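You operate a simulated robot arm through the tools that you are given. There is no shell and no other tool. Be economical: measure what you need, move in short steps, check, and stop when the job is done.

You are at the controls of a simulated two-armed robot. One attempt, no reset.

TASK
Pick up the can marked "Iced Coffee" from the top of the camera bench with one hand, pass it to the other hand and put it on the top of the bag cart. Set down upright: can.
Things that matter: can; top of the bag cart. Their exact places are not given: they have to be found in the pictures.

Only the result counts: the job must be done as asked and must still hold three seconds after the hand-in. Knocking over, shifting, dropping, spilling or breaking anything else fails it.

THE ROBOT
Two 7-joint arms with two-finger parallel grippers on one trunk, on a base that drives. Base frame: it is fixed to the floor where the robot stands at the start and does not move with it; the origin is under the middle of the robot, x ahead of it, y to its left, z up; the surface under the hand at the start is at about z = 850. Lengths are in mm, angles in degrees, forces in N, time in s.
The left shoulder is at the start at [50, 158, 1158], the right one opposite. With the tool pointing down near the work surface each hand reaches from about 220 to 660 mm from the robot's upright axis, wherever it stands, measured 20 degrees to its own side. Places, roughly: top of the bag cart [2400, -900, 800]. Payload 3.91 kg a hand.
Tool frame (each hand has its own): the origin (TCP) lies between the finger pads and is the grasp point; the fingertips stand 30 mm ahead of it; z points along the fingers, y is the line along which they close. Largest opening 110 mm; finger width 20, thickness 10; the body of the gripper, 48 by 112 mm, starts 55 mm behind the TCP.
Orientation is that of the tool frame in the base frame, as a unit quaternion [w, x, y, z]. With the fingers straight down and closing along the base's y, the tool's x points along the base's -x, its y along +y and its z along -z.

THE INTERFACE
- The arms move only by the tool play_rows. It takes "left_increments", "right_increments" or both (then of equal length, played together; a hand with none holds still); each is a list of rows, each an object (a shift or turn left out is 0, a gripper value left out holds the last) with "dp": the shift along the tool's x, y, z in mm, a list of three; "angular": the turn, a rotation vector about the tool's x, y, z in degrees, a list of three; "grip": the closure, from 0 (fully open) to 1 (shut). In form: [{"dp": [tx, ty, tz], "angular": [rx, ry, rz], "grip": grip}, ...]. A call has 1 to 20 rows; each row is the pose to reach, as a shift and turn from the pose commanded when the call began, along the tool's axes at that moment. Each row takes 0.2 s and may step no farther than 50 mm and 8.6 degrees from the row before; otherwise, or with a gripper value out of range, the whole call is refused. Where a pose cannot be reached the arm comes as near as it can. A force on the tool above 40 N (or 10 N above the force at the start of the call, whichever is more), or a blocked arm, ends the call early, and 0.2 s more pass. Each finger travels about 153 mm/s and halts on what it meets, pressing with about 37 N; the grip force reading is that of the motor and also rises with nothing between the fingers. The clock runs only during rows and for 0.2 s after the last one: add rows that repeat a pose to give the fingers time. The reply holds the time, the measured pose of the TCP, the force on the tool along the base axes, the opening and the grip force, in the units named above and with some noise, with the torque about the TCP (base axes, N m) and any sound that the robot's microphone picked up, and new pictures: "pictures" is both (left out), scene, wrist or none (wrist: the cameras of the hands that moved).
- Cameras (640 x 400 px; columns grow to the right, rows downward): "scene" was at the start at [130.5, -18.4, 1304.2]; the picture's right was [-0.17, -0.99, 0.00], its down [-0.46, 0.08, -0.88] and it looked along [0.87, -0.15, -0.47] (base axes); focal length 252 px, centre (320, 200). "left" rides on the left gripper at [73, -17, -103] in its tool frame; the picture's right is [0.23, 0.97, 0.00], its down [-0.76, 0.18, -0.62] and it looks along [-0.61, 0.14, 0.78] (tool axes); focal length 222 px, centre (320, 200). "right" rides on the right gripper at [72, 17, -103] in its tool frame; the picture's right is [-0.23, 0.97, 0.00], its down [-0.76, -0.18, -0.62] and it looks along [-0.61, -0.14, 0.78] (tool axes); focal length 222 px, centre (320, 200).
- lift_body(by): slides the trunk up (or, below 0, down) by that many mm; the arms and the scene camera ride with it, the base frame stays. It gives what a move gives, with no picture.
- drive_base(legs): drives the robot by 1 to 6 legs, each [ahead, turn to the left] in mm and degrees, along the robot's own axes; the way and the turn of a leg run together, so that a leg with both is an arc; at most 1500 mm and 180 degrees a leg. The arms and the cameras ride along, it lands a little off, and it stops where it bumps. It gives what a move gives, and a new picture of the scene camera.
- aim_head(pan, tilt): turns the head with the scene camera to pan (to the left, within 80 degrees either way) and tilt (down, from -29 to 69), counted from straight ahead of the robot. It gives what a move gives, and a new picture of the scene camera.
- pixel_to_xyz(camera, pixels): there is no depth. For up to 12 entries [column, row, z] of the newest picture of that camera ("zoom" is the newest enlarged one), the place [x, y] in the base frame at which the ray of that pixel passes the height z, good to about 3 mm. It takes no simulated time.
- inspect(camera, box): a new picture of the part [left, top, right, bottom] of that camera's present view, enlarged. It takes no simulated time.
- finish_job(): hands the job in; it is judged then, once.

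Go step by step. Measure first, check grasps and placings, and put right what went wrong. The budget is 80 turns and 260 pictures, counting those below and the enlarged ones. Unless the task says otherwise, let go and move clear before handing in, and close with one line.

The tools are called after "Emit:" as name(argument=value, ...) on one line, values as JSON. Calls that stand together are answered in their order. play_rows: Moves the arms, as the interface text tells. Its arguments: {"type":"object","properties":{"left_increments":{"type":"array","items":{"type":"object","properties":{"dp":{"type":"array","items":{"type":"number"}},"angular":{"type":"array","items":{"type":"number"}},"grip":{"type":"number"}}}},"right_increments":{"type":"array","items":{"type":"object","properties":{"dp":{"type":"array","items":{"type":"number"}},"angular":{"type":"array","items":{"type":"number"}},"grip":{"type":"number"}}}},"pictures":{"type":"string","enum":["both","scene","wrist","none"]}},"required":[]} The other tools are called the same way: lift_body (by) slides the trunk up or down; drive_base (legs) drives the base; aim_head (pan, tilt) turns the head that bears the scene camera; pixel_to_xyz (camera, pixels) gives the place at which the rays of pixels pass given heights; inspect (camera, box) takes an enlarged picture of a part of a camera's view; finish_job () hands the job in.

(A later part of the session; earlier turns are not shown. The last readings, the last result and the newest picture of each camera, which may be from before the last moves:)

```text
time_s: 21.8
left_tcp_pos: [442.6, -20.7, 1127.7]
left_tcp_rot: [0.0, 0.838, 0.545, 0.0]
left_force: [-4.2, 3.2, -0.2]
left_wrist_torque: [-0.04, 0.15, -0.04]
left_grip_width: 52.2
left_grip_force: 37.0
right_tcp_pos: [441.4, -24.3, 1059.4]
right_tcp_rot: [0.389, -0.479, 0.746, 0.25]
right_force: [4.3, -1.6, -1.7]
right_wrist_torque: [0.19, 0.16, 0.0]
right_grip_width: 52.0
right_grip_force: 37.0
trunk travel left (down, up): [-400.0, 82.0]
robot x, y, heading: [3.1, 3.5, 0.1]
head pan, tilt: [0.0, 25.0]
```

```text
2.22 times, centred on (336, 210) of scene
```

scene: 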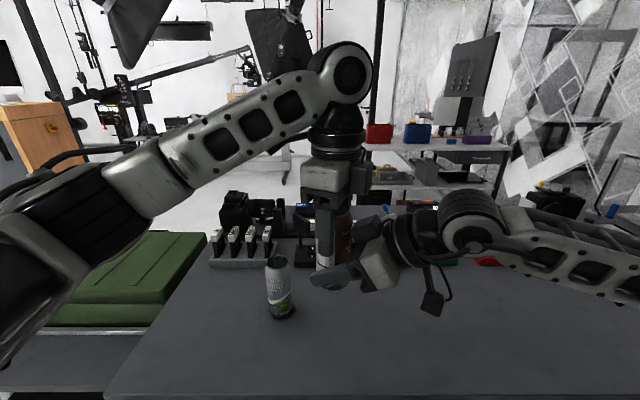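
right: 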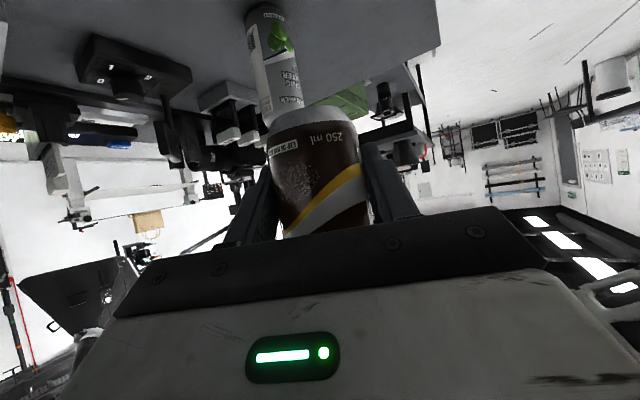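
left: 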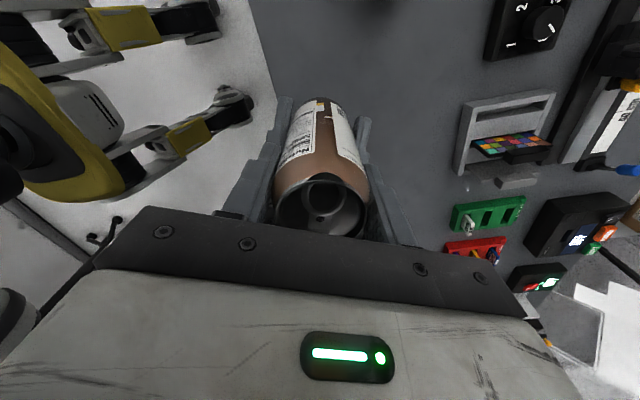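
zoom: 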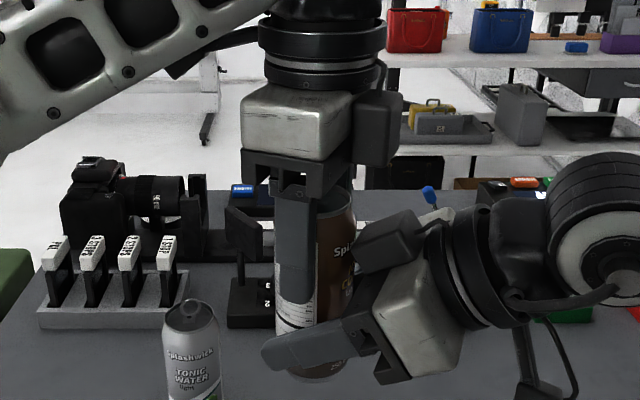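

Both hands hold the can at 52 mm. I'll release the right hand and back it straight out.

Emit:
play_rows(right_increments=[{"grip": 0.35}, {"grip": 0.15}, {"grip": 0.1}, {"dp": [0, 0, -25]}, {"dp": [0, 0, -60]}, {"dp": [0, 0, -100]}, {"dp": [0, 0, -140]}, {"dp": [0, 0, -140]}])

Emit:
inspect(camera="scene", box=[240, 120, 432, 300])

```text
time_s: 23.6
left_tcp_pos: [439.5, -22.6, 1128.5]
left_tcp_rot: [0.001, 0.839, 0.544, 0.002]
left_force: [-1.0, -0.2, -1.9]
left_wrist_torque: [0.03, -0.04, 0.01]
left_grip_width: 52.0
left_grip_force: 36.6
right_tcp_pos: [402.2, -73.3, 1116.3]
right_tcp_rot: [0.402, -0.475, 0.747, 0.234]
right_force: [-0.4, -0.5, 0.5]
right_wrist_torque: [0.0, -0.02, -0.03]
right_grip_width: 99.0
right_grip_force: 0.1
right hand out of reach, approached as far as the arm can: row 4, 5, 6, 7, 8
trunk travel left (down, up): [-400.0, 82.0]
robot x, y, heading: [1.6, 1.6, -0.0]
head pan, tilt: [0.0, 25.0]
```

scene: 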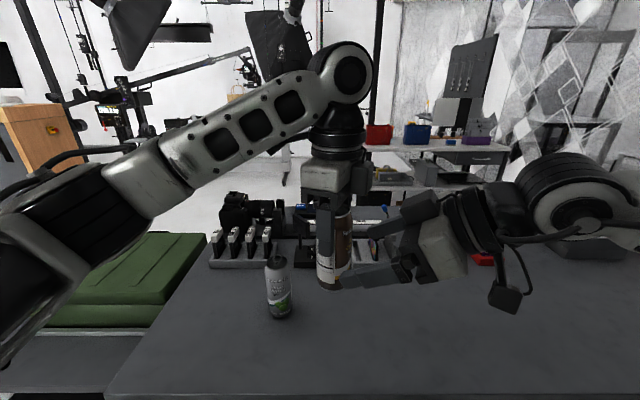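
right: 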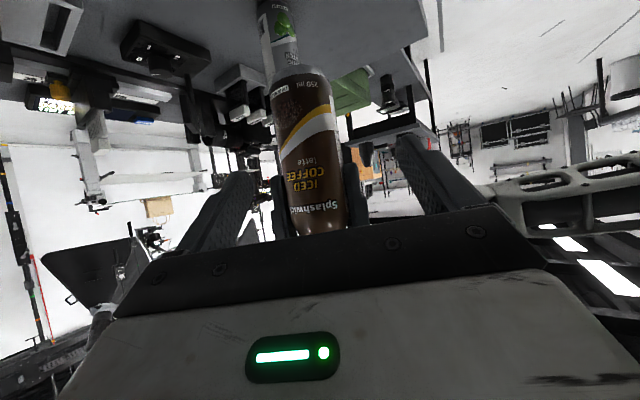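

```text
2.22 times, centred on (336, 210) of scene
```

zoom: 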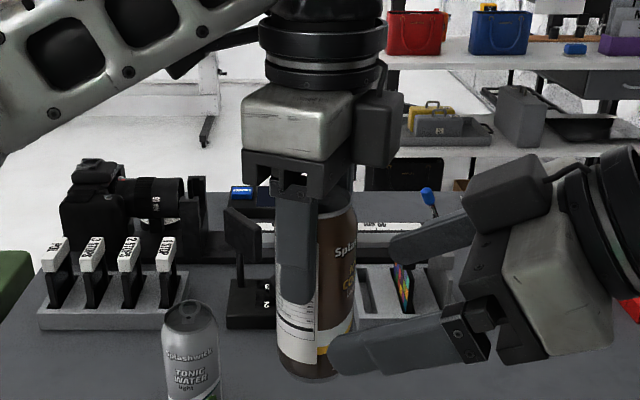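

Handover is done: the left hand alone holds the can upright. I'll move the left hand away from the right.

Emit:
play_rows(left_increments=[{"dp": [15, -1, -3]}, {"dp": [40, -3, -10]}, {"dp": [75, -6, -25]}, {"dp": [110, -10, -40]}, {"dp": [145, -13, -55]}, {"dp": [160, -15, -70]}, {"dp": [160, -15, -70]}], pictures="scene")

```text
time_s: 25.2
left_tcp_pos: [496.3, 133.9, 1193.9]
left_tcp_rot: [0.0, 0.838, 0.545, 0.0]
left_force: [0.4, 1.0, -2.8]
left_wrist_torque: [0.0, -0.02, -0.01]
left_grip_width: 52.0
left_grip_force: 36.6
right_tcp_pos: [404.6, -71.7, 1113.7]
right_tcp_rot: [0.401, -0.475, 0.748, 0.233]
right_force: [0.2, -0.3, -0.1]
right_wrist_torque: [0.01, -0.03, 0.05]
right_grip_width: 99.1
right_grip_force: 0.0
trunk travel left (down, up): [-400.0, 82.0]
robot x, y, heading: [0.6, 1.6, -0.2]
head pan, tilt: [0.0, 25.0]
```

scene: 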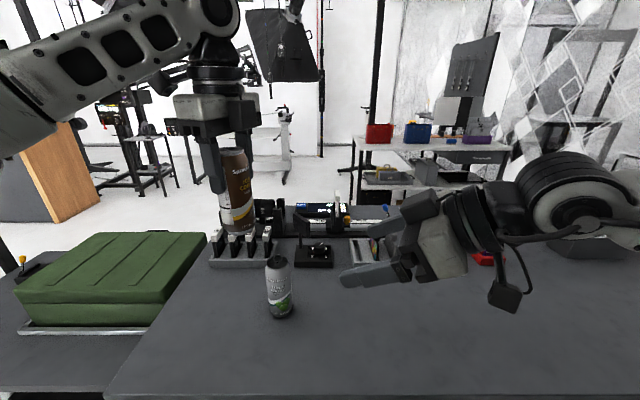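

The can is safely clear. I'll stow the right hand back to pointing down at its own side.

Emit:
play_rows(right_increments=[{"dp": [2, 2, -14], "angular": [2.7, 4.6, 5.4]}, {"dp": [5, 4, -28], "angular": [5.3, 9.1, 10.8]}, {"dp": [7, 6, -42], "angular": [8, 13.7, 16.2]}, {"dp": [10, 8, -56], "angular": [10.6, 18.3, 21.6]}, {"dp": [12, 9, -70], "angular": [13.3, 22.9, 27]}, {"dp": [15, 11, -84], "angular": [15.9, 27.4, 32.5]}, {"dp": [17, 13, -98], "angular": [18.6, 32, 37.9]}, {"dp": [20, 15, -112], "angular": [21.2, 36.6, 43.3]}, {"dp": [22, 17, -126], "angular": [23.9, 41.2, 48.7]}, {"dp": [25, 19, -140], "angular": [26.5, 45.7, 54.1]}, {"dp": [27, 21, -150], "angular": [29.2, 50.3, 59.5]}, {"dp": [27, 21, -150], "angular": [29.2, 50.3, 59.5]}], pictures="scene")

```text
time_s: 27.8
left_tcp_pos: [495.7, 132.5, 1193.8]
left_tcp_rot: [0.0, 0.838, 0.545, 0.001]
left_force: [0.1, -0.7, -2.6]
left_wrist_torque: [-0.01, 0.0, -0.02]
left_grip_width: 52.1
left_grip_force: 36.7
right_tcp_pos: [325.7, -187.0, 1179.1]
right_tcp_rot: [-0.016, -0.013, 1.0, 0.005]
right_force: [-0.6, 0.0, 0.1]
right_wrist_torque: [0.02, 0.02, 0.01]
right_grip_width: 98.9
right_grip_force: 0.0
trunk travel left (down, up): [-400.0, 82.0]
robot x, y, heading: [0.9, -0.4, -0.1]
head pan, tilt: [0.0, 25.0]
```

scene: 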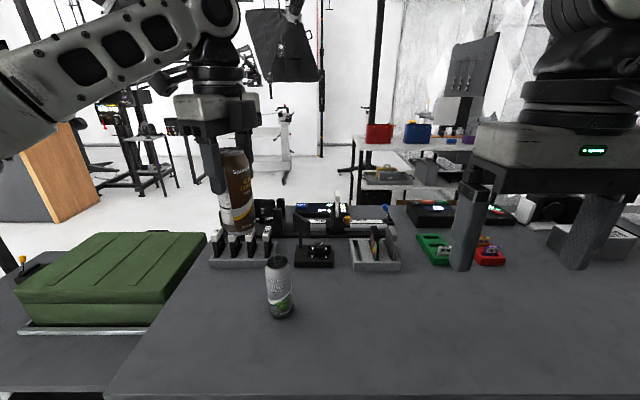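

The right hand is stowed. Now I need a map for the route, so I'll measure floor features and edges ahead, and look left and right.

Emit:
pixel_to_xyz(camera="scene", pixels=[[420, 205, 850], [285, 205, 850], [355, 148, 800], [505, 150, 800], [358, 139, 800], [60, 222, 0], [150, 192, 0], [285, 182, 0], [210, 232, 850], [200, 235, 850], [15, 290, 850], [320, 156, 0]])

Emit:
aim_head(pan=75, tilt=30)

Emit:
aim_head(pan=40, tilt=30)

Emit:
aim_head(pan=-50, tilt=20)

```text
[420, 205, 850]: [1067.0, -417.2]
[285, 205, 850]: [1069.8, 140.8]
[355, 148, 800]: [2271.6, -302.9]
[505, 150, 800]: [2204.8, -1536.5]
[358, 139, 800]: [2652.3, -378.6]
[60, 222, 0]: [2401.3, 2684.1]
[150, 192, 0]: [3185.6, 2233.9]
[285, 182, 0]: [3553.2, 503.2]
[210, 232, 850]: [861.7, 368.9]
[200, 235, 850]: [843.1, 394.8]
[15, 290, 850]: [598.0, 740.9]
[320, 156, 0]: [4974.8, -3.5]
```

```text
time_s: 29.2
left_tcp_pos: [496.1, 133.2, 1193.9]
left_tcp_rot: [0.0, 0.838, 0.545, -0.001]
left_force: [0.1, -0.1, -2.7]
left_wrist_torque: [-0.01, -0.01, 0.01]
left_grip_width: 52.2
left_grip_force: 37.2
right_tcp_pos: [325.8, -185.4, 1179.6]
right_tcp_rot: [-0.017, -0.014, 1.0, 0.005]
right_force: [0.1, 0.0, 0.9]
right_wrist_torque: [-0.01, -0.01, 0.0]
right_grip_width: 99.1
right_grip_force: 0.1
trunk travel left (down, up): [-400.0, 82.0]
robot x, y, heading: [1.0, 1.5, 0.1]
head pan, tilt: [75.0, 30.0]
```

scene: 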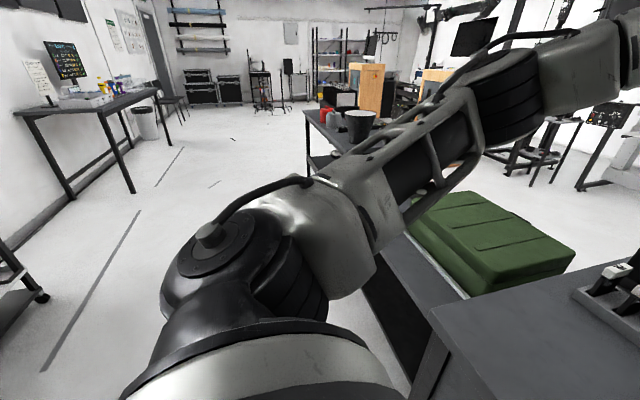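

```text
time_s: 30.2
left_tcp_pos: [495.1, 131.9, 1195.1]
left_tcp_rot: [0.0, 0.838, 0.546, 0.0]
left_force: [-0.7, 0.2, -2.3]
left_wrist_torque: [-0.05, 0.03, 0.0]
left_grip_width: 52.4
left_grip_force: 37.1
right_tcp_pos: [325.8, -186.4, 1179.0]
right_tcp_rot: [-0.017, -0.014, 1.0, 0.005]
right_force: [-0.3, 0.2, 0.0]
right_wrist_torque: [-0.01, -0.01, 0.01]
right_grip_width: 99.1
right_grip_force: 0.1
trunk travel left (down, up): [-400.0, 82.0]
robot x, y, heading: [-1.6, 1.6, -0.0]
head pan, tilt: [40.0, 30.0]
```

scene: 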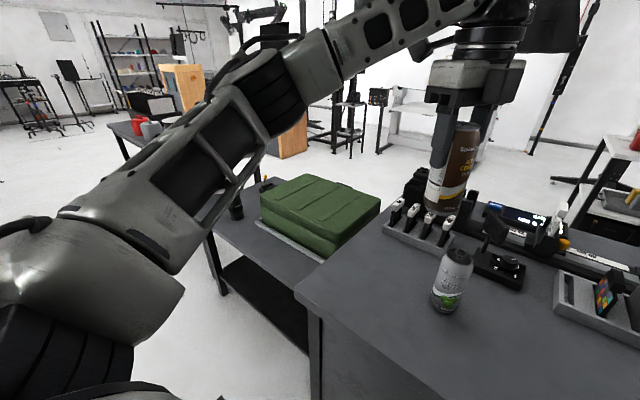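

```text
time_s: 31.9
left_tcp_pos: [494.9, 133.1, 1195.3]
left_tcp_rot: [0.0, 0.838, 0.545, 0.001]
left_force: [0.5, -1.1, -3.2]
left_wrist_torque: [-0.06, 0.0, -0.01]
left_grip_width: 52.0
left_grip_force: 36.8
right_tcp_pos: [325.9, -185.8, 1178.6]
right_tcp_rot: [-0.016, -0.014, 1.0, 0.005]
right_force: [0.4, -0.4, -0.3]
right_wrist_torque: [0.01, 0.0, -0.01]
right_grip_width: 99.1
right_grip_force: 0.2
trunk travel left (down, up): [-400.0, 82.0]
robot x, y, heading: [-0.8, -2.0, 0.0]
head pan, tilt: [-50.0, 20.0]
```

scene: 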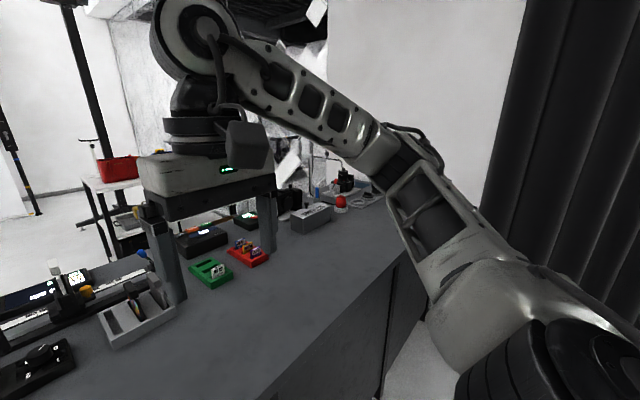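

The bench spans x≈368–1070 and the cart top starts at x≈2250, from y≈-300 to -1540. The bench runs to the wall on the right, so I'll go round the left. I'll pull the left hand in and back off from the bench.

Emit:
play_rows(left_increments=[{"dp": [-3, -25, 0]}, {"dp": [-7, -60, 0]}, {"dp": [-11, -95, 0]}, {"dp": [-15, -130, 0]}, {"dp": [-17, -145, 0]}, {"dp": [-17, -145, 0]}], pictures="none")

Emit:
drive_base(legs=[[-250, 0], [0, 50]])

Emit:
aim_head(pan=20, tilt=25)

```text
time_s: 33.3
left_tcp_pos: [355.2, 174.9, 1196.2]
left_tcp_rot: [0.0, 0.838, 0.545, 0.001]
left_force: [0.0, -0.3, -3.1]
left_wrist_torque: [0.01, 0.01, -0.03]
left_grip_width: 52.1
left_grip_force: 37.2
right_tcp_pos: [324.5, -188.2, 1178.8]
right_tcp_rot: [-0.016, -0.014, 1.0, 0.005]
right_force: [0.1, -0.5, -1.0]
right_wrist_torque: [0.01, 0.02, 0.01]
right_grip_width: 98.9
right_grip_force: 0.1
trunk travel left (down, up): [-400.0, 82.0]
robot x, y, heading: [0.2, -3.2, -0.0]
head pan, tilt: [-50.0, 20.0]
```

```text
time_s: 37.4
left_tcp_pos: [-156.1, 384.6, 1194.4]
left_tcp_rot: [0.0, 0.531, 0.847, 0.0]
left_force: [-0.2, -0.3, -2.6]
left_wrist_torque: [-0.02, 0.0, 0.02]
left_grip_width: 52.0
left_grip_force: 37.2
right_tcp_pos: [100.7, 127.9, 1179.0]
right_tcp_rot: [-0.016, -0.434, 0.901, -0.002]
right_force: [0.7, 0.7, -0.1]
right_wrist_torque: [-0.01, 0.04, -0.03]
right_grip_width: 98.8
right_grip_force: 0.1
trunk travel left (down, up): [-400.0, 82.0]
robot x, y, heading: [-251.7, 1.0, 50.0]
head pan, tilt: [-50.0, 20.0]
```

scene: 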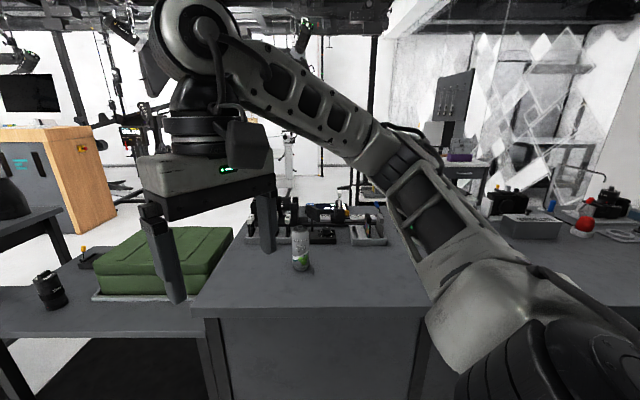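

```text
time_s: 38.8
left_tcp_pos: [-156.8, 385.3, 1195.5]
left_tcp_rot: [0.0, 0.531, 0.848, 0.001]
left_force: [0.1, 0.1, -2.8]
left_wrist_torque: [0.01, -0.01, 0.01]
left_grip_width: 52.0
left_grip_force: 37.2
right_tcp_pos: [100.9, 127.7, 1179.9]
right_tcp_rot: [-0.016, -0.433, 0.901, -0.002]
right_force: [-0.3, -0.6, 0.2]
right_wrist_torque: [-0.03, 0.0, -0.03]
right_grip_width: 99.1
right_grip_force: 0.1
trunk travel left (down, up): [-400.0, 82.0]
robot x, y, heading: [-251.1, 2.1, 49.8]
head pan, tilt: [20.0, 25.0]
```

scene: 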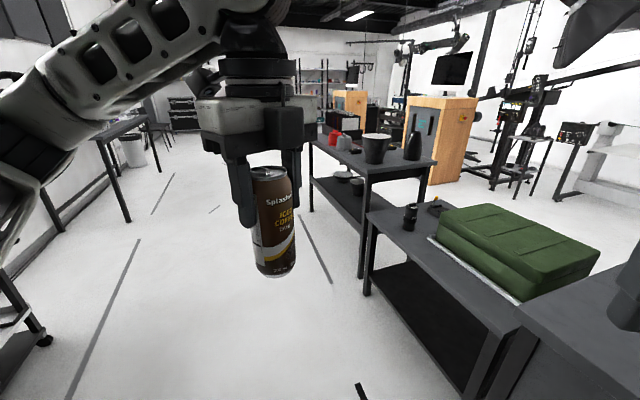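

The can hangs upright. I'll measure the legs of the green-case table and the cup table on the floor.

Emit:
pixel_to_xyz(camera="scene", pixels=[[367, 294, 0], [362, 276, 0], [312, 210, 0], [420, 199, 0], [455, 182, 0], [400, 165, 0], [498, 197, 0], [570, 195, 0], [47, 340, 0], [125, 220, 0], [480, 400, 0], [366, 215, 720]])

Emit:
inspect(camera="scene", box=[290, 60, 610, 260])

```text
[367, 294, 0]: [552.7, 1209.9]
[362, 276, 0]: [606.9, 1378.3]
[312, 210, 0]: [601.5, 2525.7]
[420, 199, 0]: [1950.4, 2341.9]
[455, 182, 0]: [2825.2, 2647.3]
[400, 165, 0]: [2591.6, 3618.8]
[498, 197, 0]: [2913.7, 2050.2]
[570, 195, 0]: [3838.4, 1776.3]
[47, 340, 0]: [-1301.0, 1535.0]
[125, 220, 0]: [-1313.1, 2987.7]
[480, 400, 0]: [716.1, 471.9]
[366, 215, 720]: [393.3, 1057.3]
```

```text
2.00 times, centred on (450, 160) of scene
```

zoom: 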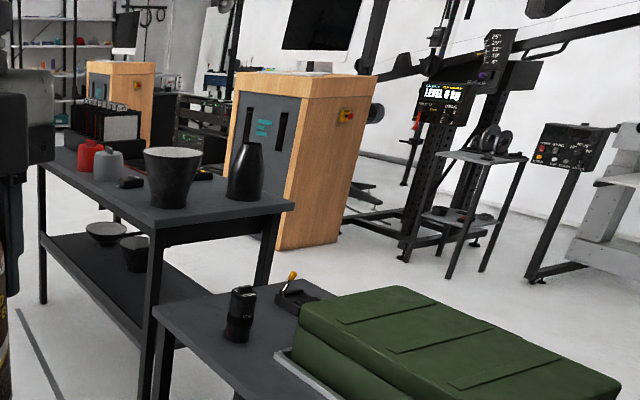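

The green-case and cup tables leave no gap between them: legs at y≈1210 and 1378, with the cup table running to y≈2525. Before taking that long detour I'll check the right end of the bench from here.

Emit:
drive_base(legs=[[0, -80]])

Emit:
aim_head(pan=-15, tilt=25)

```text
time_s: 42.6
left_tcp_pos: [145.3, -20.5, 1196.1]
left_tcp_rot: [0.0, 0.949, 0.315, -0.001]
left_force: [-1.0, -0.1, -3.0]
left_wrist_torque: [0.01, 0.02, -0.03]
left_grip_width: 52.1
left_grip_force: 36.6
right_tcp_pos: [-59.3, -323.4, 1178.1]
right_tcp_rot: [-0.014, 0.239, 0.971, 0.01]
right_force: [0.3, -0.7, 0.2]
right_wrist_torque: [0.02, 0.03, 0.02]
right_grip_width: 99.2
right_grip_force: 0.1
trunk travel left (down, up): [-400.0, 82.0]
robot x, y, heading: [-246.3, -1.1, -29.1]
head pan, tilt: [20.0, 25.0]
```

scene: 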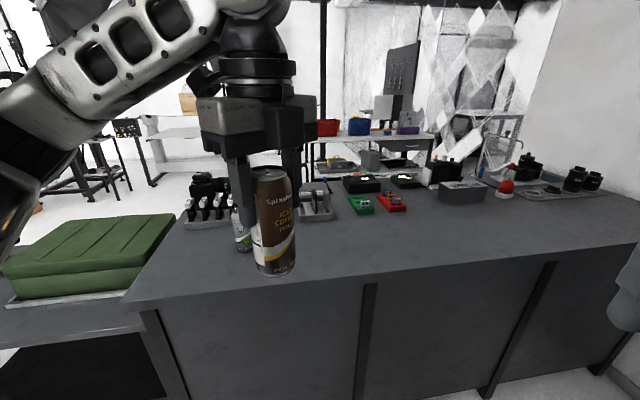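

```text
time_s: 43.6
left_tcp_pos: [144.2, -20.5, 1195.6]
left_tcp_rot: [-0.001, 0.949, 0.316, 0.0]
left_force: [0.5, -0.2, -2.2]
left_wrist_torque: [0.02, 0.02, 0.0]
left_grip_width: 52.3
left_grip_force: 37.1
right_tcp_pos: [-59.8, -323.1, 1177.9]
right_tcp_rot: [-0.014, 0.24, 0.971, 0.009]
right_force: [0.7, 1.1, 0.6]
right_wrist_torque: [0.0, 0.01, -0.02]
right_grip_width: 99.0
right_grip_force: 0.2
trunk travel left (down, up): [-400.0, 82.0]
robot x, y, heading: [-250.2, -0.6, -29.3]
head pan, tilt: [-15.0, 25.0]
```

scene: 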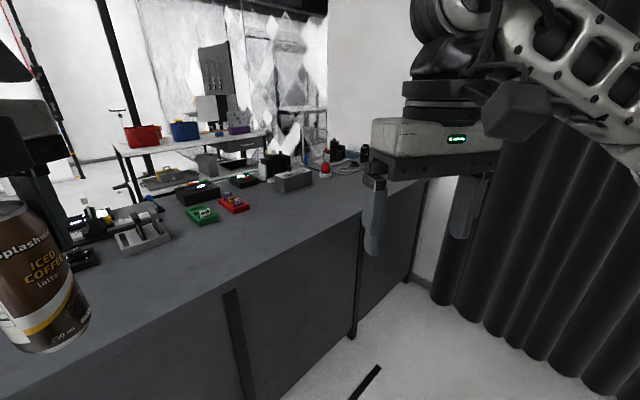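

The bench's right end meets the wall (leg at (408,280)), so I'll take the left route. Turning to heading 90° and driving along the aisle.

Emit:
drive_base(legs=[[0, 119.3], [1400, 0]])

Emit:
aim_head(pan=-30, tilt=25)

```text
time_s: 55.4
left_tcp_pos: [-403.7, 1748.6, 1195.3]
left_tcp_rot: [0.0, 0.209, 0.978, 0.0]
left_force: [-0.2, 0.9, -3.3]
left_wrist_torque: [0.02, 0.01, -0.01]
left_grip_width: 52.0
left_grip_force: 37.4
right_tcp_pos: [-40.4, 1717.0, 1179.0]
right_tcp_rot: [0.014, 0.715, -0.699, 0.007]
right_force: [-0.3, 0.5, -0.2]
right_wrist_torque: [0.01, 0.01, 0.02]
right_grip_width: 99.2
right_grip_force: 0.0
trunk travel left (down, up): [-400.0, 82.0]
robot x, y, heading: [-227.1, 1391.0, 89.9]
head pan, tilt: [-15.0, 25.0]
```

scene: 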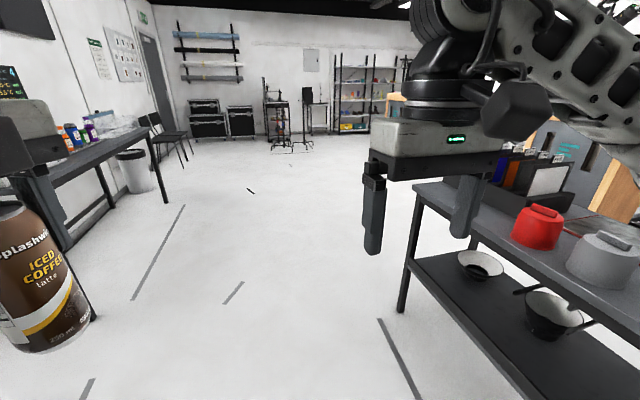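

```text
time_s: 56.2
left_tcp_pos: [-403.6, 1749.0, 1195.0]
left_tcp_rot: [0.0, 0.209, 0.978, 0.0]
left_force: [0.2, 0.2, -2.6]
left_wrist_torque: [0.02, -0.01, 0.02]
left_grip_width: 52.3
left_grip_force: 37.5
right_tcp_pos: [-40.8, 1717.6, 1180.0]
right_tcp_rot: [0.015, 0.716, -0.698, 0.008]
right_force: [-0.9, -0.1, 0.0]
right_wrist_torque: [0.02, 0.01, 0.01]
right_grip_width: 99.0
right_grip_force: 0.1
trunk travel left (down, up): [-400.0, 82.0]
robot x, y, heading: [-229.5, 1389.9, 89.7]
head pan, tilt: [-30.0, 25.0]
```

scene: 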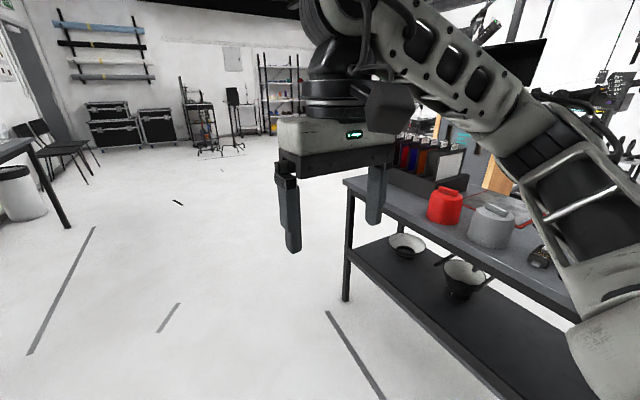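

The floor ahead is open. I'll continue to y≈3150 and then turn right to look past the cup table.

Emit:
drive_base(legs=[[1000, 0], [750, 0], [0, -70]])

Emit:
aim_head(pan=-25, tilt=25)

Emit:
aim_head(pan=0, tilt=28)

```text
time_s: 68.1
left_tcp_pos: [63.0, 3418.2, 1197.0]
left_tcp_rot: [-0.001, 0.738, 0.675, 0.0]
left_force: [0.2, -0.5, -3.4]
left_wrist_torque: [0.01, -0.01, -0.02]
left_grip_width: 52.2
left_grip_force: 37.0
right_tcp_pos: [150.3, 3064.2, 1179.8]
right_tcp_rot: [-0.017, -0.177, 0.984, 0.003]
right_force: [-0.8, 0.7, -0.1]
right_wrist_torque: [-0.02, 0.01, -0.01]
right_grip_width: 99.0
right_grip_force: 0.1
trunk travel left (down, up): [-400.0, 82.0]
robot x, y, heading: [-216.5, 3136.9, 18.9]
head pan, tilt: [-30.0, 25.0]
```

scene: 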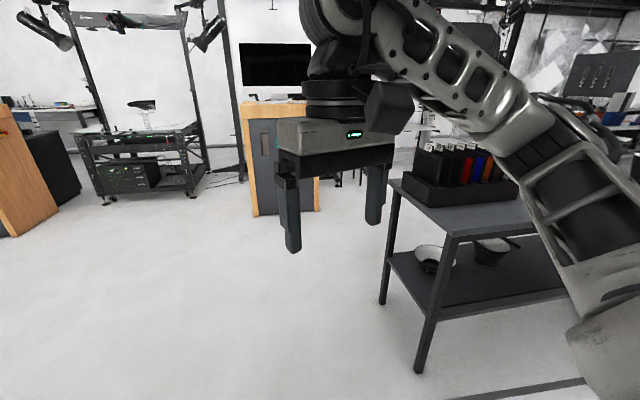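

```text
time_s: 68.8
left_tcp_pos: [61.2, 3418.3, 1196.5]
left_tcp_rot: [0.0, 0.738, 0.675, 0.0]
left_force: [0.7, 0.6, -2.7]
left_wrist_torque: [-0.02, 0.03, 0.01]
left_grip_width: 52.1
left_grip_force: 37.1
right_tcp_pos: [151.4, 3065.4, 1178.6]
right_tcp_rot: [-0.016, -0.177, 0.984, 0.002]
right_force: [-0.6, 0.1, 0.3]
right_wrist_torque: [0.03, -0.03, -0.03]
right_grip_width: 98.9
right_grip_force: 0.0
trunk travel left (down, up): [-400.0, 82.0]
robot x, y, heading: [-218.0, 3136.4, 18.6]
head pan, tilt: [-25.0, 25.0]
```

scene: 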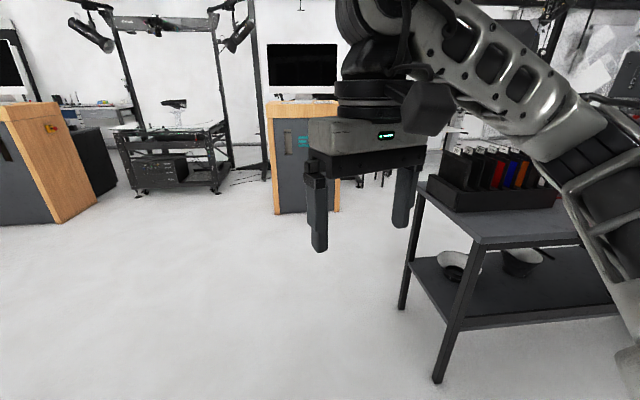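

```text
time_s: 69.7
left_tcp_pos: [62.3, 3418.1, 1196.2]
left_tcp_rot: [0.0, 0.738, 0.675, 0.0]
left_force: [0.0, -0.1, -3.1]
left_wrist_torque: [0.02, 0.0, 0.01]
left_grip_width: 52.0
left_grip_force: 36.4
right_tcp_pos: [151.5, 3065.7, 1179.7]
right_tcp_rot: [-0.016, -0.177, 0.984, 0.002]
right_force: [0.6, 0.4, 0.0]
right_wrist_torque: [0.01, -0.03, 0.03]
right_grip_width: 99.3
right_grip_force: 0.0
trunk travel left (down, up): [-400.0, 82.0]
robot x, y, heading: [-216.4, 3135.8, 19.0]
head pan, tilt: [0.0, 28.0]
```

scene: 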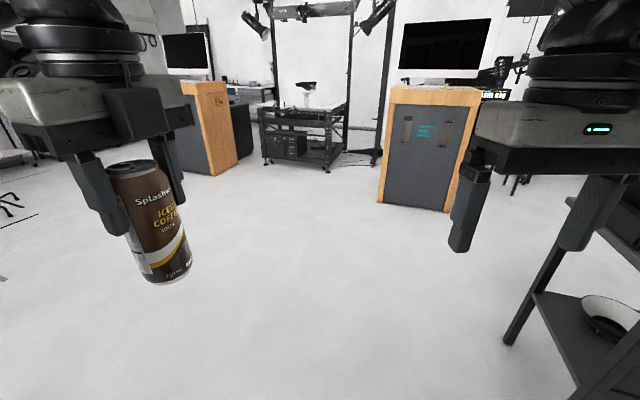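

The open floor continues. I'll measure the cabinet base corners near (380,203) and (445,212) and the cup-table legs.

Emit:
pixel_to_xyz(camera="scene", pixels=[[379, 203, 0], [445, 212, 0], [214, 175, 0], [237, 158, 0], [268, 165, 0], [328, 173, 0], [506, 343, 0], [374, 166, 0], [505, 180, 0]])

Emit:
aim_head(pan=-45, tilt=22)

Emit:
inspect(camera="scene", box=[80, 60, 400, 260])

```text
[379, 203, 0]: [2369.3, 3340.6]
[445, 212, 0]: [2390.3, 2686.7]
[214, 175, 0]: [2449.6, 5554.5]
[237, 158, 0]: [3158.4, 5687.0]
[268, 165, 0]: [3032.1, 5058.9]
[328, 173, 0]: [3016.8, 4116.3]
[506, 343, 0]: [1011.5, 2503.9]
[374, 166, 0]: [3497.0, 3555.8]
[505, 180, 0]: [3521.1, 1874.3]
```

```text
time_s: 70.8
left_tcp_pos: [63.4, 3416.9, 1196.4]
left_tcp_rot: [0.0, 0.738, 0.675, 0.0]
left_force: [0.4, 0.1, -2.7]
left_wrist_torque: [-0.03, -0.03, 0.01]
left_grip_width: 51.9
left_grip_force: 37.5
right_tcp_pos: [150.9, 3065.1, 1179.3]
right_tcp_rot: [-0.016, -0.178, 0.984, 0.003]
right_force: [0.0, 0.6, 0.3]
right_wrist_torque: [-0.01, 0.01, -0.01]
right_grip_width: 99.1
right_grip_force: 0.1
trunk travel left (down, up): [-400.0, 82.0]
robot x, y, heading: [-217.8, 3135.2, 18.6]
head pan, tilt: [-45.0, 22.0]
```

scene: 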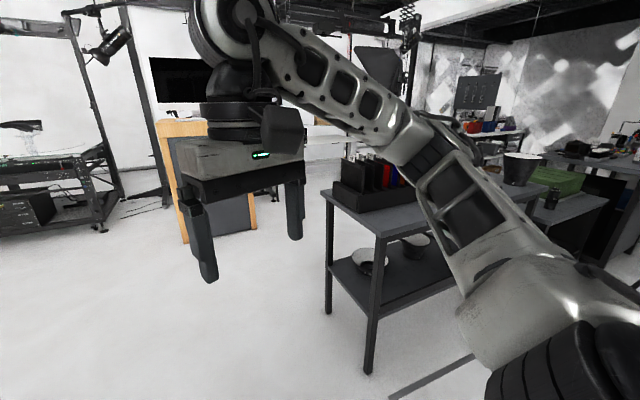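

```text
2.00 times, centred on (240, 160) of scene
```

zoom: 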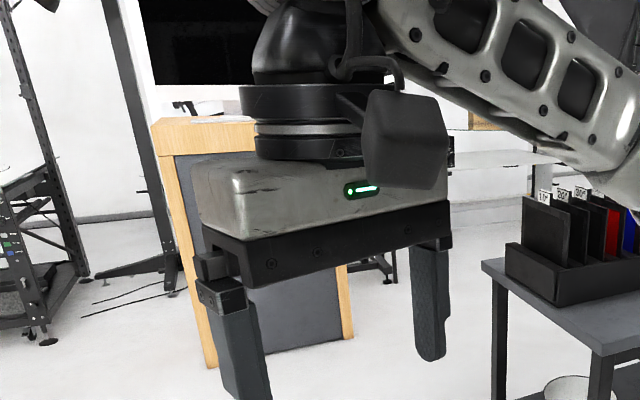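

The gap between the cup table (x up to ~1030) and the cabinet (x≥2370) is wide. I'll drive to about (1660,3000) and turn down the lane toward the cart.

Emit:
drive_base(legs=[[0, -23], [1000, 0], [880, 0], [0, -86]])

Emit:
aim_head(pan=0, tilt=25)

```text
time_s: 85.1
left_tcp_pos: [1840.2, 2651.8, 1197.3]
left_tcp_rot: [0.0, 0.979, -0.204, 0.0]
left_force: [0.5, 0.1, -3.0]
left_wrist_torque: [-0.01, 0.0, 0.01]
left_grip_width: 52.2
left_grip_force: 37.5
right_tcp_pos: [1477.8, 2678.7, 1179.2]
right_tcp_rot: [-0.008, 0.695, 0.719, 0.015]
right_force: [-0.2, 0.1, 0.0]
right_wrist_torque: [-0.02, -0.01, -0.04]
right_grip_width: 99.0
right_grip_force: 0.1
trunk travel left (down, up): [-400.0, 82.0]
robot x, y, heading: [1664.1, 3004.3, -89.5]
head pan, tilt: [-45.0, 22.0]
```

scene: 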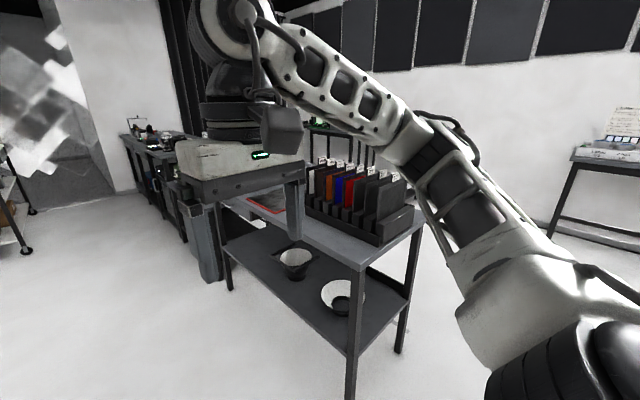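

```text
time_s: 86.2
left_tcp_pos: [1841.2, 2651.3, 1195.8]
left_tcp_rot: [0.0, 0.979, -0.204, -0.001]
left_force: [0.8, -0.5, -3.7]
left_wrist_torque: [0.0, 0.02, 0.02]
left_grip_width: 52.0
left_grip_force: 37.2
right_tcp_pos: [1476.2, 2680.3, 1178.4]
right_tcp_rot: [-0.008, 0.695, 0.719, 0.014]
right_force: [-0.2, 0.5, 0.2]
right_wrist_torque: [0.03, 0.02, -0.02]
right_grip_width: 98.9
right_grip_force: 0.1
trunk travel left (down, up): [-400.0, 82.0]
robot x, y, heading: [1662.7, 3006.5, -89.7]
head pan, tilt: [0.0, 25.0]
```

scene: 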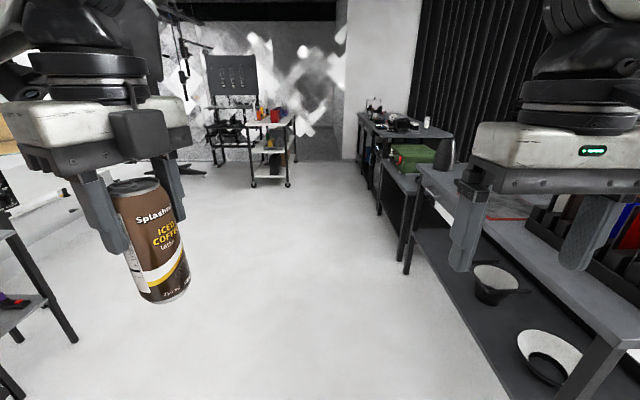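

The corridor is clear, and the cart is at (270,130) with casters at (252,187) and (288,185). I'll measure the lane limits.

Emit:
pixel_to_xyz(camera="scene", pixels=[[252, 187, 0], [289, 185, 0], [77, 342, 0], [20, 340, 0], [406, 273, 0], [380, 213, 0], [360, 172, 0], [298, 124, 800], [249, 127, 800], [205, 165, 0]])

Emit:
inspect(camera="scene", box=[180, 60, 372, 200])

```text
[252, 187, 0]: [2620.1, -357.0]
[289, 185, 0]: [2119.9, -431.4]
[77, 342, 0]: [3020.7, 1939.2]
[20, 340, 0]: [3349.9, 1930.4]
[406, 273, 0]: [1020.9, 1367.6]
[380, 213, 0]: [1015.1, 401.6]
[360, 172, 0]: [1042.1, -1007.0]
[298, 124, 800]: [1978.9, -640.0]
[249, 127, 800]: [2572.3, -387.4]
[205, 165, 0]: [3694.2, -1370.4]
```

```text
2.86 times, centred on (276, 130) of scene
```

zoom: 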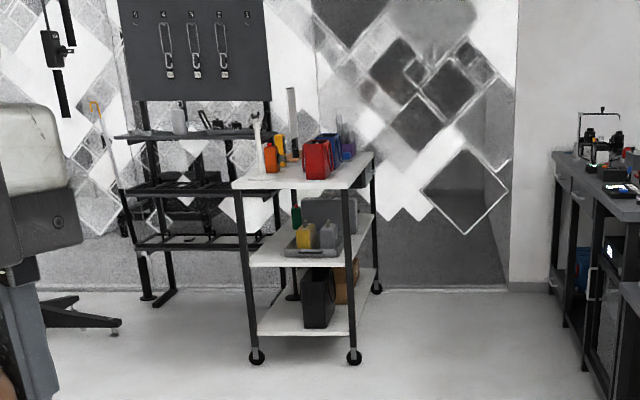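

The cart's casters are at x≈2120–2620 and its near end is at y≈-390. I'll drive down the lane to y≈300 and look again.

Emit:
drive_base(legs=[[1350, 0], [1350, 0]])

Emit:
aim_head(pan=40, tilt=22)

```text
time_s: 99.2
left_tcp_pos: [1951.1, -14.6, 1196.5]
left_tcp_rot: [0.0, 0.983, -0.184, 0.001]
left_force: [0.0, -0.1, -3.0]
left_wrist_torque: [0.0, -0.03, -0.01]
left_grip_width: 52.0
left_grip_force: 37.1
right_tcp_pos: [1587.5, -0.9, 1178.4]
right_tcp_rot: [-0.009, 0.681, 0.732, 0.016]
right_force: [-0.1, 0.0, -0.9]
right_wrist_torque: [0.0, 0.0, 0.0]
right_grip_width: 98.7
right_grip_force: 0.2
trunk travel left (down, up): [-400.0, 82.0]
robot x, y, heading: [1760.3, 330.4, -87.6]
head pan, tilt: [0.0, 25.0]
```

scene: 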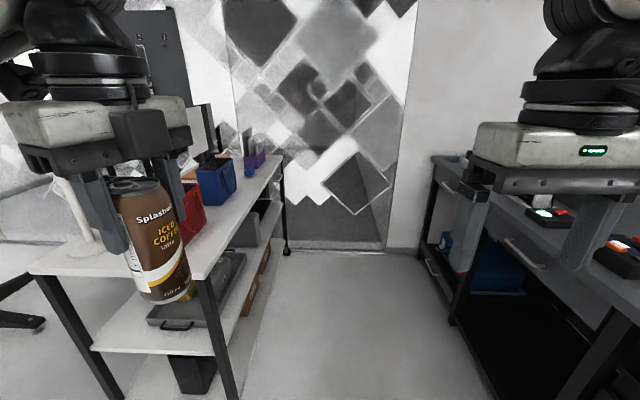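

```text
time_s: 100.3
left_tcp_pos: [1949.3, -14.4, 1195.6]
left_tcp_rot: [0.0, 0.983, -0.185, 0.0]
left_force: [0.1, 0.4, -2.6]
left_wrist_torque: [0.01, 0.01, 0.05]
left_grip_width: 52.0
left_grip_force: 37.0
right_tcp_pos: [1586.1, -0.3, 1178.4]
right_tcp_rot: [-0.008, 0.681, 0.732, 0.015]
right_force: [0.1, 0.0, 0.2]
right_wrist_torque: [0.01, 0.01, 0.02]
right_grip_width: 99.0
right_grip_force: 0.1
trunk travel left (down, up): [-400.0, 82.0]
robot x, y, heading: [1758.7, 329.3, -87.3]
head pan, tilt: [40.0, 22.0]
```

scene: 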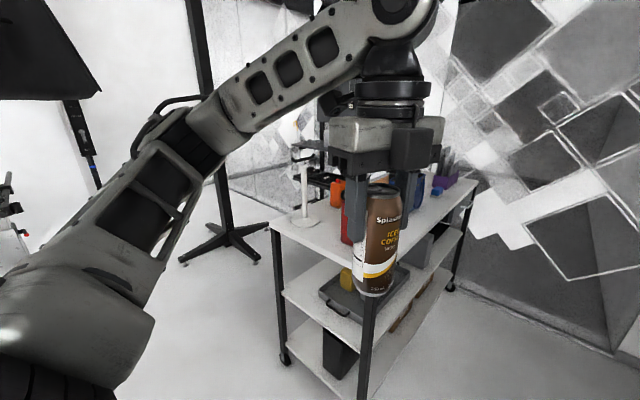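

The robot is at (1760,330), and the cart's near front corner is at about (2110,-300). I'll steer to the lane's middle at about (1600,-750) and turn to face the cart.

Emit:
drive_base(legs=[[0, -11], [1090, 0], [0, 98]])

Emit:
aim_head(pan=0, tilt=30)

```text
time_s: 110.7
left_tcp_pos: [1961.6, -555.3, 1196.5]
left_tcp_rot: [-0.001, 0.837, 0.547, 0.001]
left_force: [-0.3, 0.6, -2.9]
left_wrist_torque: [-0.01, 0.03, -0.02]
left_grip_width: 52.1
left_grip_force: 37.1
right_tcp_pos: [1932.4, -918.3, 1178.7]
right_tcp_rot: [-0.015, -0.016, 1.0, 0.006]
right_force: [0.1, -0.1, -0.8]
right_wrist_torque: [-0.01, 0.0, -0.03]
right_grip_width: 98.7
right_grip_force: 0.1
trunk travel left (down, up): [-400.0, 82.0]
robot x, y, heading: [1607.3, -735.5, 0.1]
head pan, tilt: [40.0, 22.0]
```

scene: 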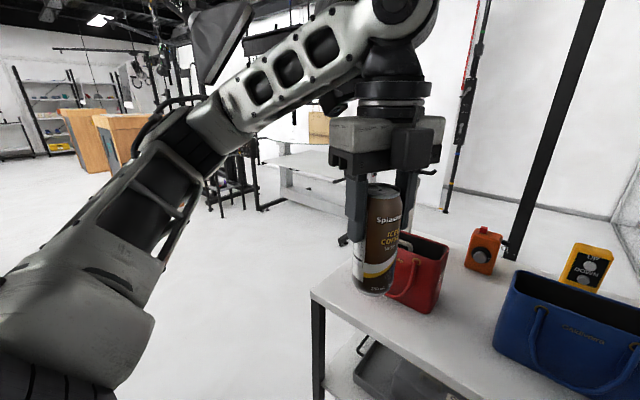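

```text
time_s: 111.8
left_tcp_pos: [1962.6, -556.1, 1195.7]
left_tcp_rot: [0.0, 0.838, 0.546, 0.0]
left_force: [-0.5, 0.3, -2.7]
left_wrist_torque: [-0.02, 0.04, 0.01]
left_grip_width: 51.7
left_grip_force: 37.3
right_tcp_pos: [1932.4, -918.3, 1178.7]
right_tcp_rot: [-0.016, -0.015, 1.0, 0.005]
right_force: [-0.1, 0.1, 0.2]
right_wrist_torque: [-0.01, 0.0, -0.02]
right_grip_width: 98.7
right_grip_force: 0.0
trunk travel left (down, up): [-400.0, 82.0]
robot x, y, heading: [1606.1, -732.8, 0.1]
head pan, tilt: [0.0, 30.0]
```

scene: 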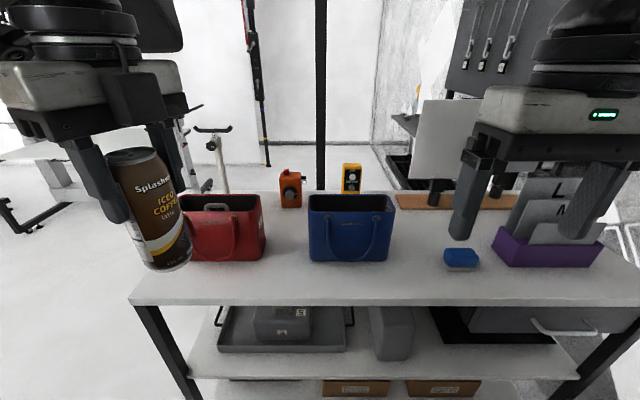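

There's free space on the front strip, and between the blue bag (right edge 395) and the small blue item (445). I'll measure them.

Emit:
pixel_to_xyz(camera="scene", pixels=[[130, 303, 800], [645, 305, 800], [310, 260, 800], [388, 261, 800], [445, 268, 800], [478, 270, 800], [265, 258, 800], [405, 305, 800], [405, 280, 800], [400, 192, 800]])

Emit:
inspect(camera="scene", box=[290, 180, 530, 330])

```text
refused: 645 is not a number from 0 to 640
```

```text
2.67 times, centred on (410, 255) of scene
```

zoom: 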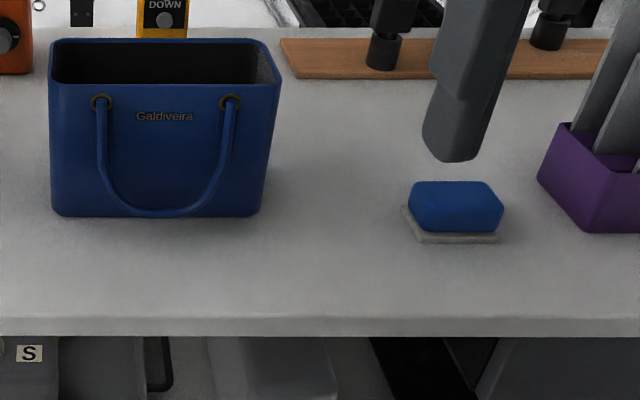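

Emit:
pixel_to_xyz(camera="scene", pixels=[[130, 303, 800], [640, 305, 800], [310, 260, 800], [388, 261, 800], [447, 270, 800], [478, 270, 800], [265, 258, 800], [405, 301, 800], [405, 280, 800], [420, 245, 800], [420, 255, 800], [400, 192, 800]])

```text
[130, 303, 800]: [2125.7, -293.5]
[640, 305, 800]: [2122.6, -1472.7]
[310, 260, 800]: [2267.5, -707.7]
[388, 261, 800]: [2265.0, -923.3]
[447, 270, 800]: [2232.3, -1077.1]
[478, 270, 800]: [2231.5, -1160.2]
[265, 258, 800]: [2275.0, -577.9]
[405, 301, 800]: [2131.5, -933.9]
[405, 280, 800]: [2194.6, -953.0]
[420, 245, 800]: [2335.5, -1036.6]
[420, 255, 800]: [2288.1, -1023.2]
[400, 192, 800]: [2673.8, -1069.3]
```

The front edge is at x≈2125 and the bag fronts are at x≈2267, so (2195,-643) in front of the gap between the bags is free. I'll drive 100 mm closer and turn the left wrist so its fingers close along y again.

Emit:
drive_base(legs=[[100, 0]])

Emit:
play_rows(left_increments=[{"angular": [0, 0, -8.2]}, {"angular": [0, 0, -16.4]}, {"angular": [0, 0, -24.6]}, {"angular": [0, 0, -32.8]}, {"angular": [0, 0, -41]}, {"angular": [0, 0, -49.2]}, {"angular": [0, 0, -57.4]}, {"angular": [0, 0, -65.6]}, {"angular": [0, 0, -73.8]}, {"angular": [0, 0, -82]}, {"angular": [0, 0, -90.2]}, {"angular": [0, 0, -98.4]}, {"angular": [0, 0, -106.6]}, {"angular": [0, 0, -114]}, {"angular": [0, 0, -114]}])

```text
time_s: 112.9
left_tcp_pos: [2060.3, -555.7, 1196.3]
left_tcp_rot: [0.0, 0.837, 0.547, -0.001]
left_force: [0.5, -0.4, -2.3]
left_wrist_torque: [-0.06, 0.01, -0.02]
left_grip_width: 52.0
left_grip_force: 36.7
right_tcp_pos: [2031.1, -918.6, 1177.7]
right_tcp_rot: [-0.017, -0.015, 1.0, 0.004]
right_force: [0.0, -0.7, 0.1]
right_wrist_torque: [-0.01, 0.05, -0.02]
right_grip_width: 99.1
right_grip_force: 0.0
trunk travel left (down, up): [-400.0, 82.0]
robot x, y, heading: [1706.1, -729.7, 0.1]
head pan, tilt: [0.0, 30.0]
```

scene: 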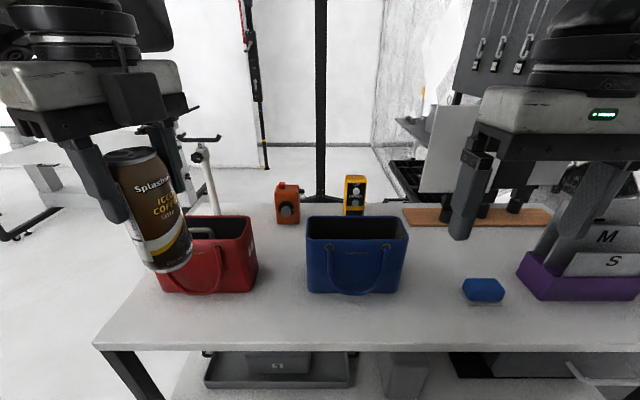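

```text
time_s: 116.1
left_tcp_pos: [2056.9, -555.8, 1196.4]
left_tcp_rot: [0.0, -0.003, 1.0, 0.0]
left_force: [0.0, -1.0, -3.0]
left_wrist_torque: [0.0, -0.02, 0.01]
left_grip_width: 52.2
left_grip_force: 37.6
right_tcp_pos: [2030.7, -919.3, 1180.4]
right_tcp_rot: [-0.016, -0.016, 1.0, 0.005]
right_force: [0.4, 1.2, 0.4]
right_wrist_torque: [-0.02, 0.0, 0.0]
right_grip_width: 99.2
right_grip_force: 0.2
trunk travel left (down, up): [-400.0, 82.0]
robot x, y, heading: [1702.6, -735.5, 0.2]
head pan, tilt: [0.0, 30.0]
```

scene: 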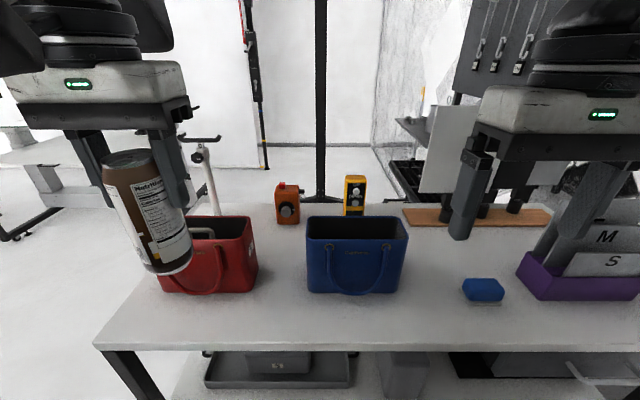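
left: 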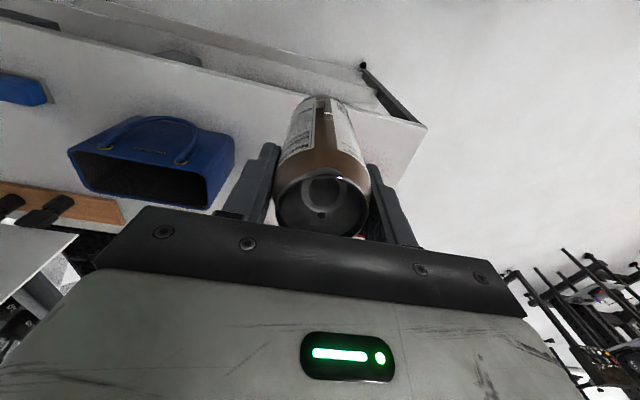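

The wrist is aligned. I'll re-measure the cart from here, which also checks that z=800 is right for the top.

Emit:
pixel_to_xyz(camera="scene", pixels=[[400, 347, 800], [308, 290, 800], [400, 292, 800], [250, 291, 800], [282, 320, 800], [245, 225, 960], [310, 225, 960]])

Emit:
inspect(camera="scene", box=[80, 110, 400, 370])

```text
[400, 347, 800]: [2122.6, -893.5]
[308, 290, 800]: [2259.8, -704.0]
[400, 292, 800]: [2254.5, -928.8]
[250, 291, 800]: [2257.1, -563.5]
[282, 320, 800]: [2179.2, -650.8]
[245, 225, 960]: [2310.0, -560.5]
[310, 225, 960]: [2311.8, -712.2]
```

```text
1.54 times, centred on (240, 240) of scene
```

zoom: 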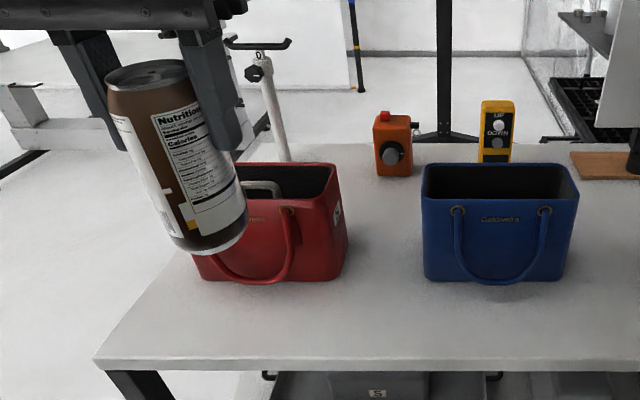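

z=800 is confirmed: the front edge again comes out at x≈2123. My target is (2185,-640), with the bag fronts at 2257; I'll move over it and come down to about 30 mm above.

Emit:
play_rows(left_increments=[{"dp": [-30, -20, 0]}, {"dp": [-65, -42, 0]}, {"dp": [-100, -65, 0]}, {"dp": [-128, -84, 0]}, {"dp": [-128, -84, 40]}, {"dp": [-128, -84, 80]}, {"dp": [-128, -84, 120]}, {"dp": [-128, -84, 160]}, {"dp": [-128, -84, 195]}, {"dp": [-128, -84, 225]}, {"dp": [-128, -84, 250]}, {"dp": [-128, -84, 250]}])

Emit:
inspect(camera="scene", box=[160, 180, 400, 380])

```text
time_s: 118.7
left_tcp_pos: [2187.7, -639.4, 950.0]
left_tcp_rot: [0.004, -0.002, 1.0, 0.0]
left_force: [4.6, 3.5, 26.4]
left_wrist_torque: [0.37, -0.12, -0.01]
left_grip_width: 51.9
left_grip_force: 37.5
right_tcp_pos: [2028.2, -918.0, 1180.8]
right_tcp_rot: [-0.015, -0.016, 1.0, 0.005]
right_force: [-0.4, -0.2, -0.8]
right_wrist_torque: [0.03, 0.02, 0.0]
right_grip_width: 99.4
right_grip_force: 0.0
trunk travel left (down, up): [-400.0, 82.0]
robot x, y, heading: [1704.4, -733.3, 0.2]
head pan, tilt: [0.0, 30.0]
```

scene: 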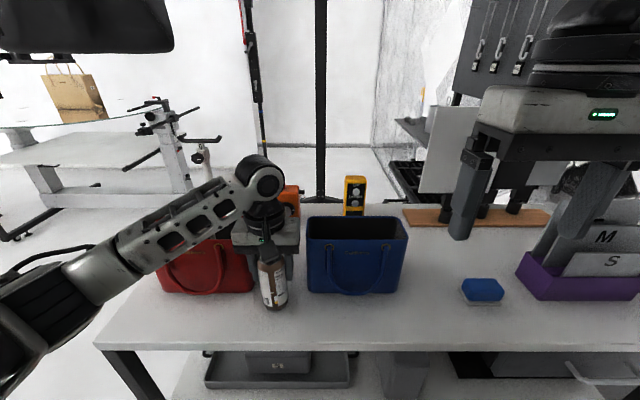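
left: 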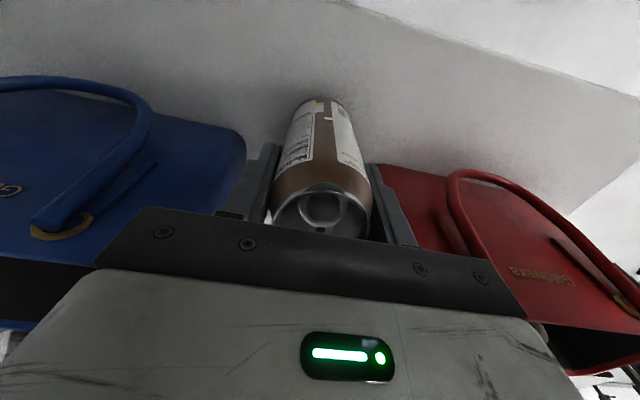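

```text
2.00 times, centred on (280, 280) of scene
```

zoom: 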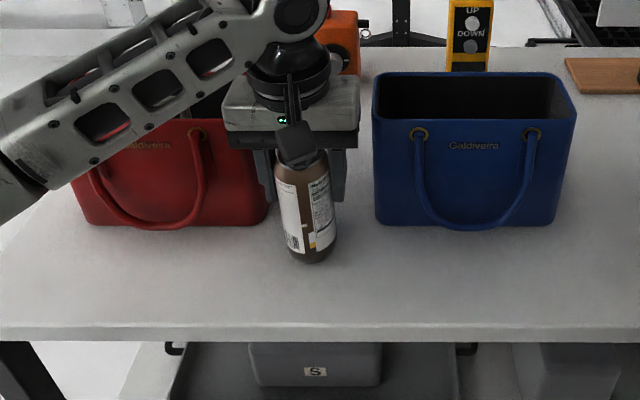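

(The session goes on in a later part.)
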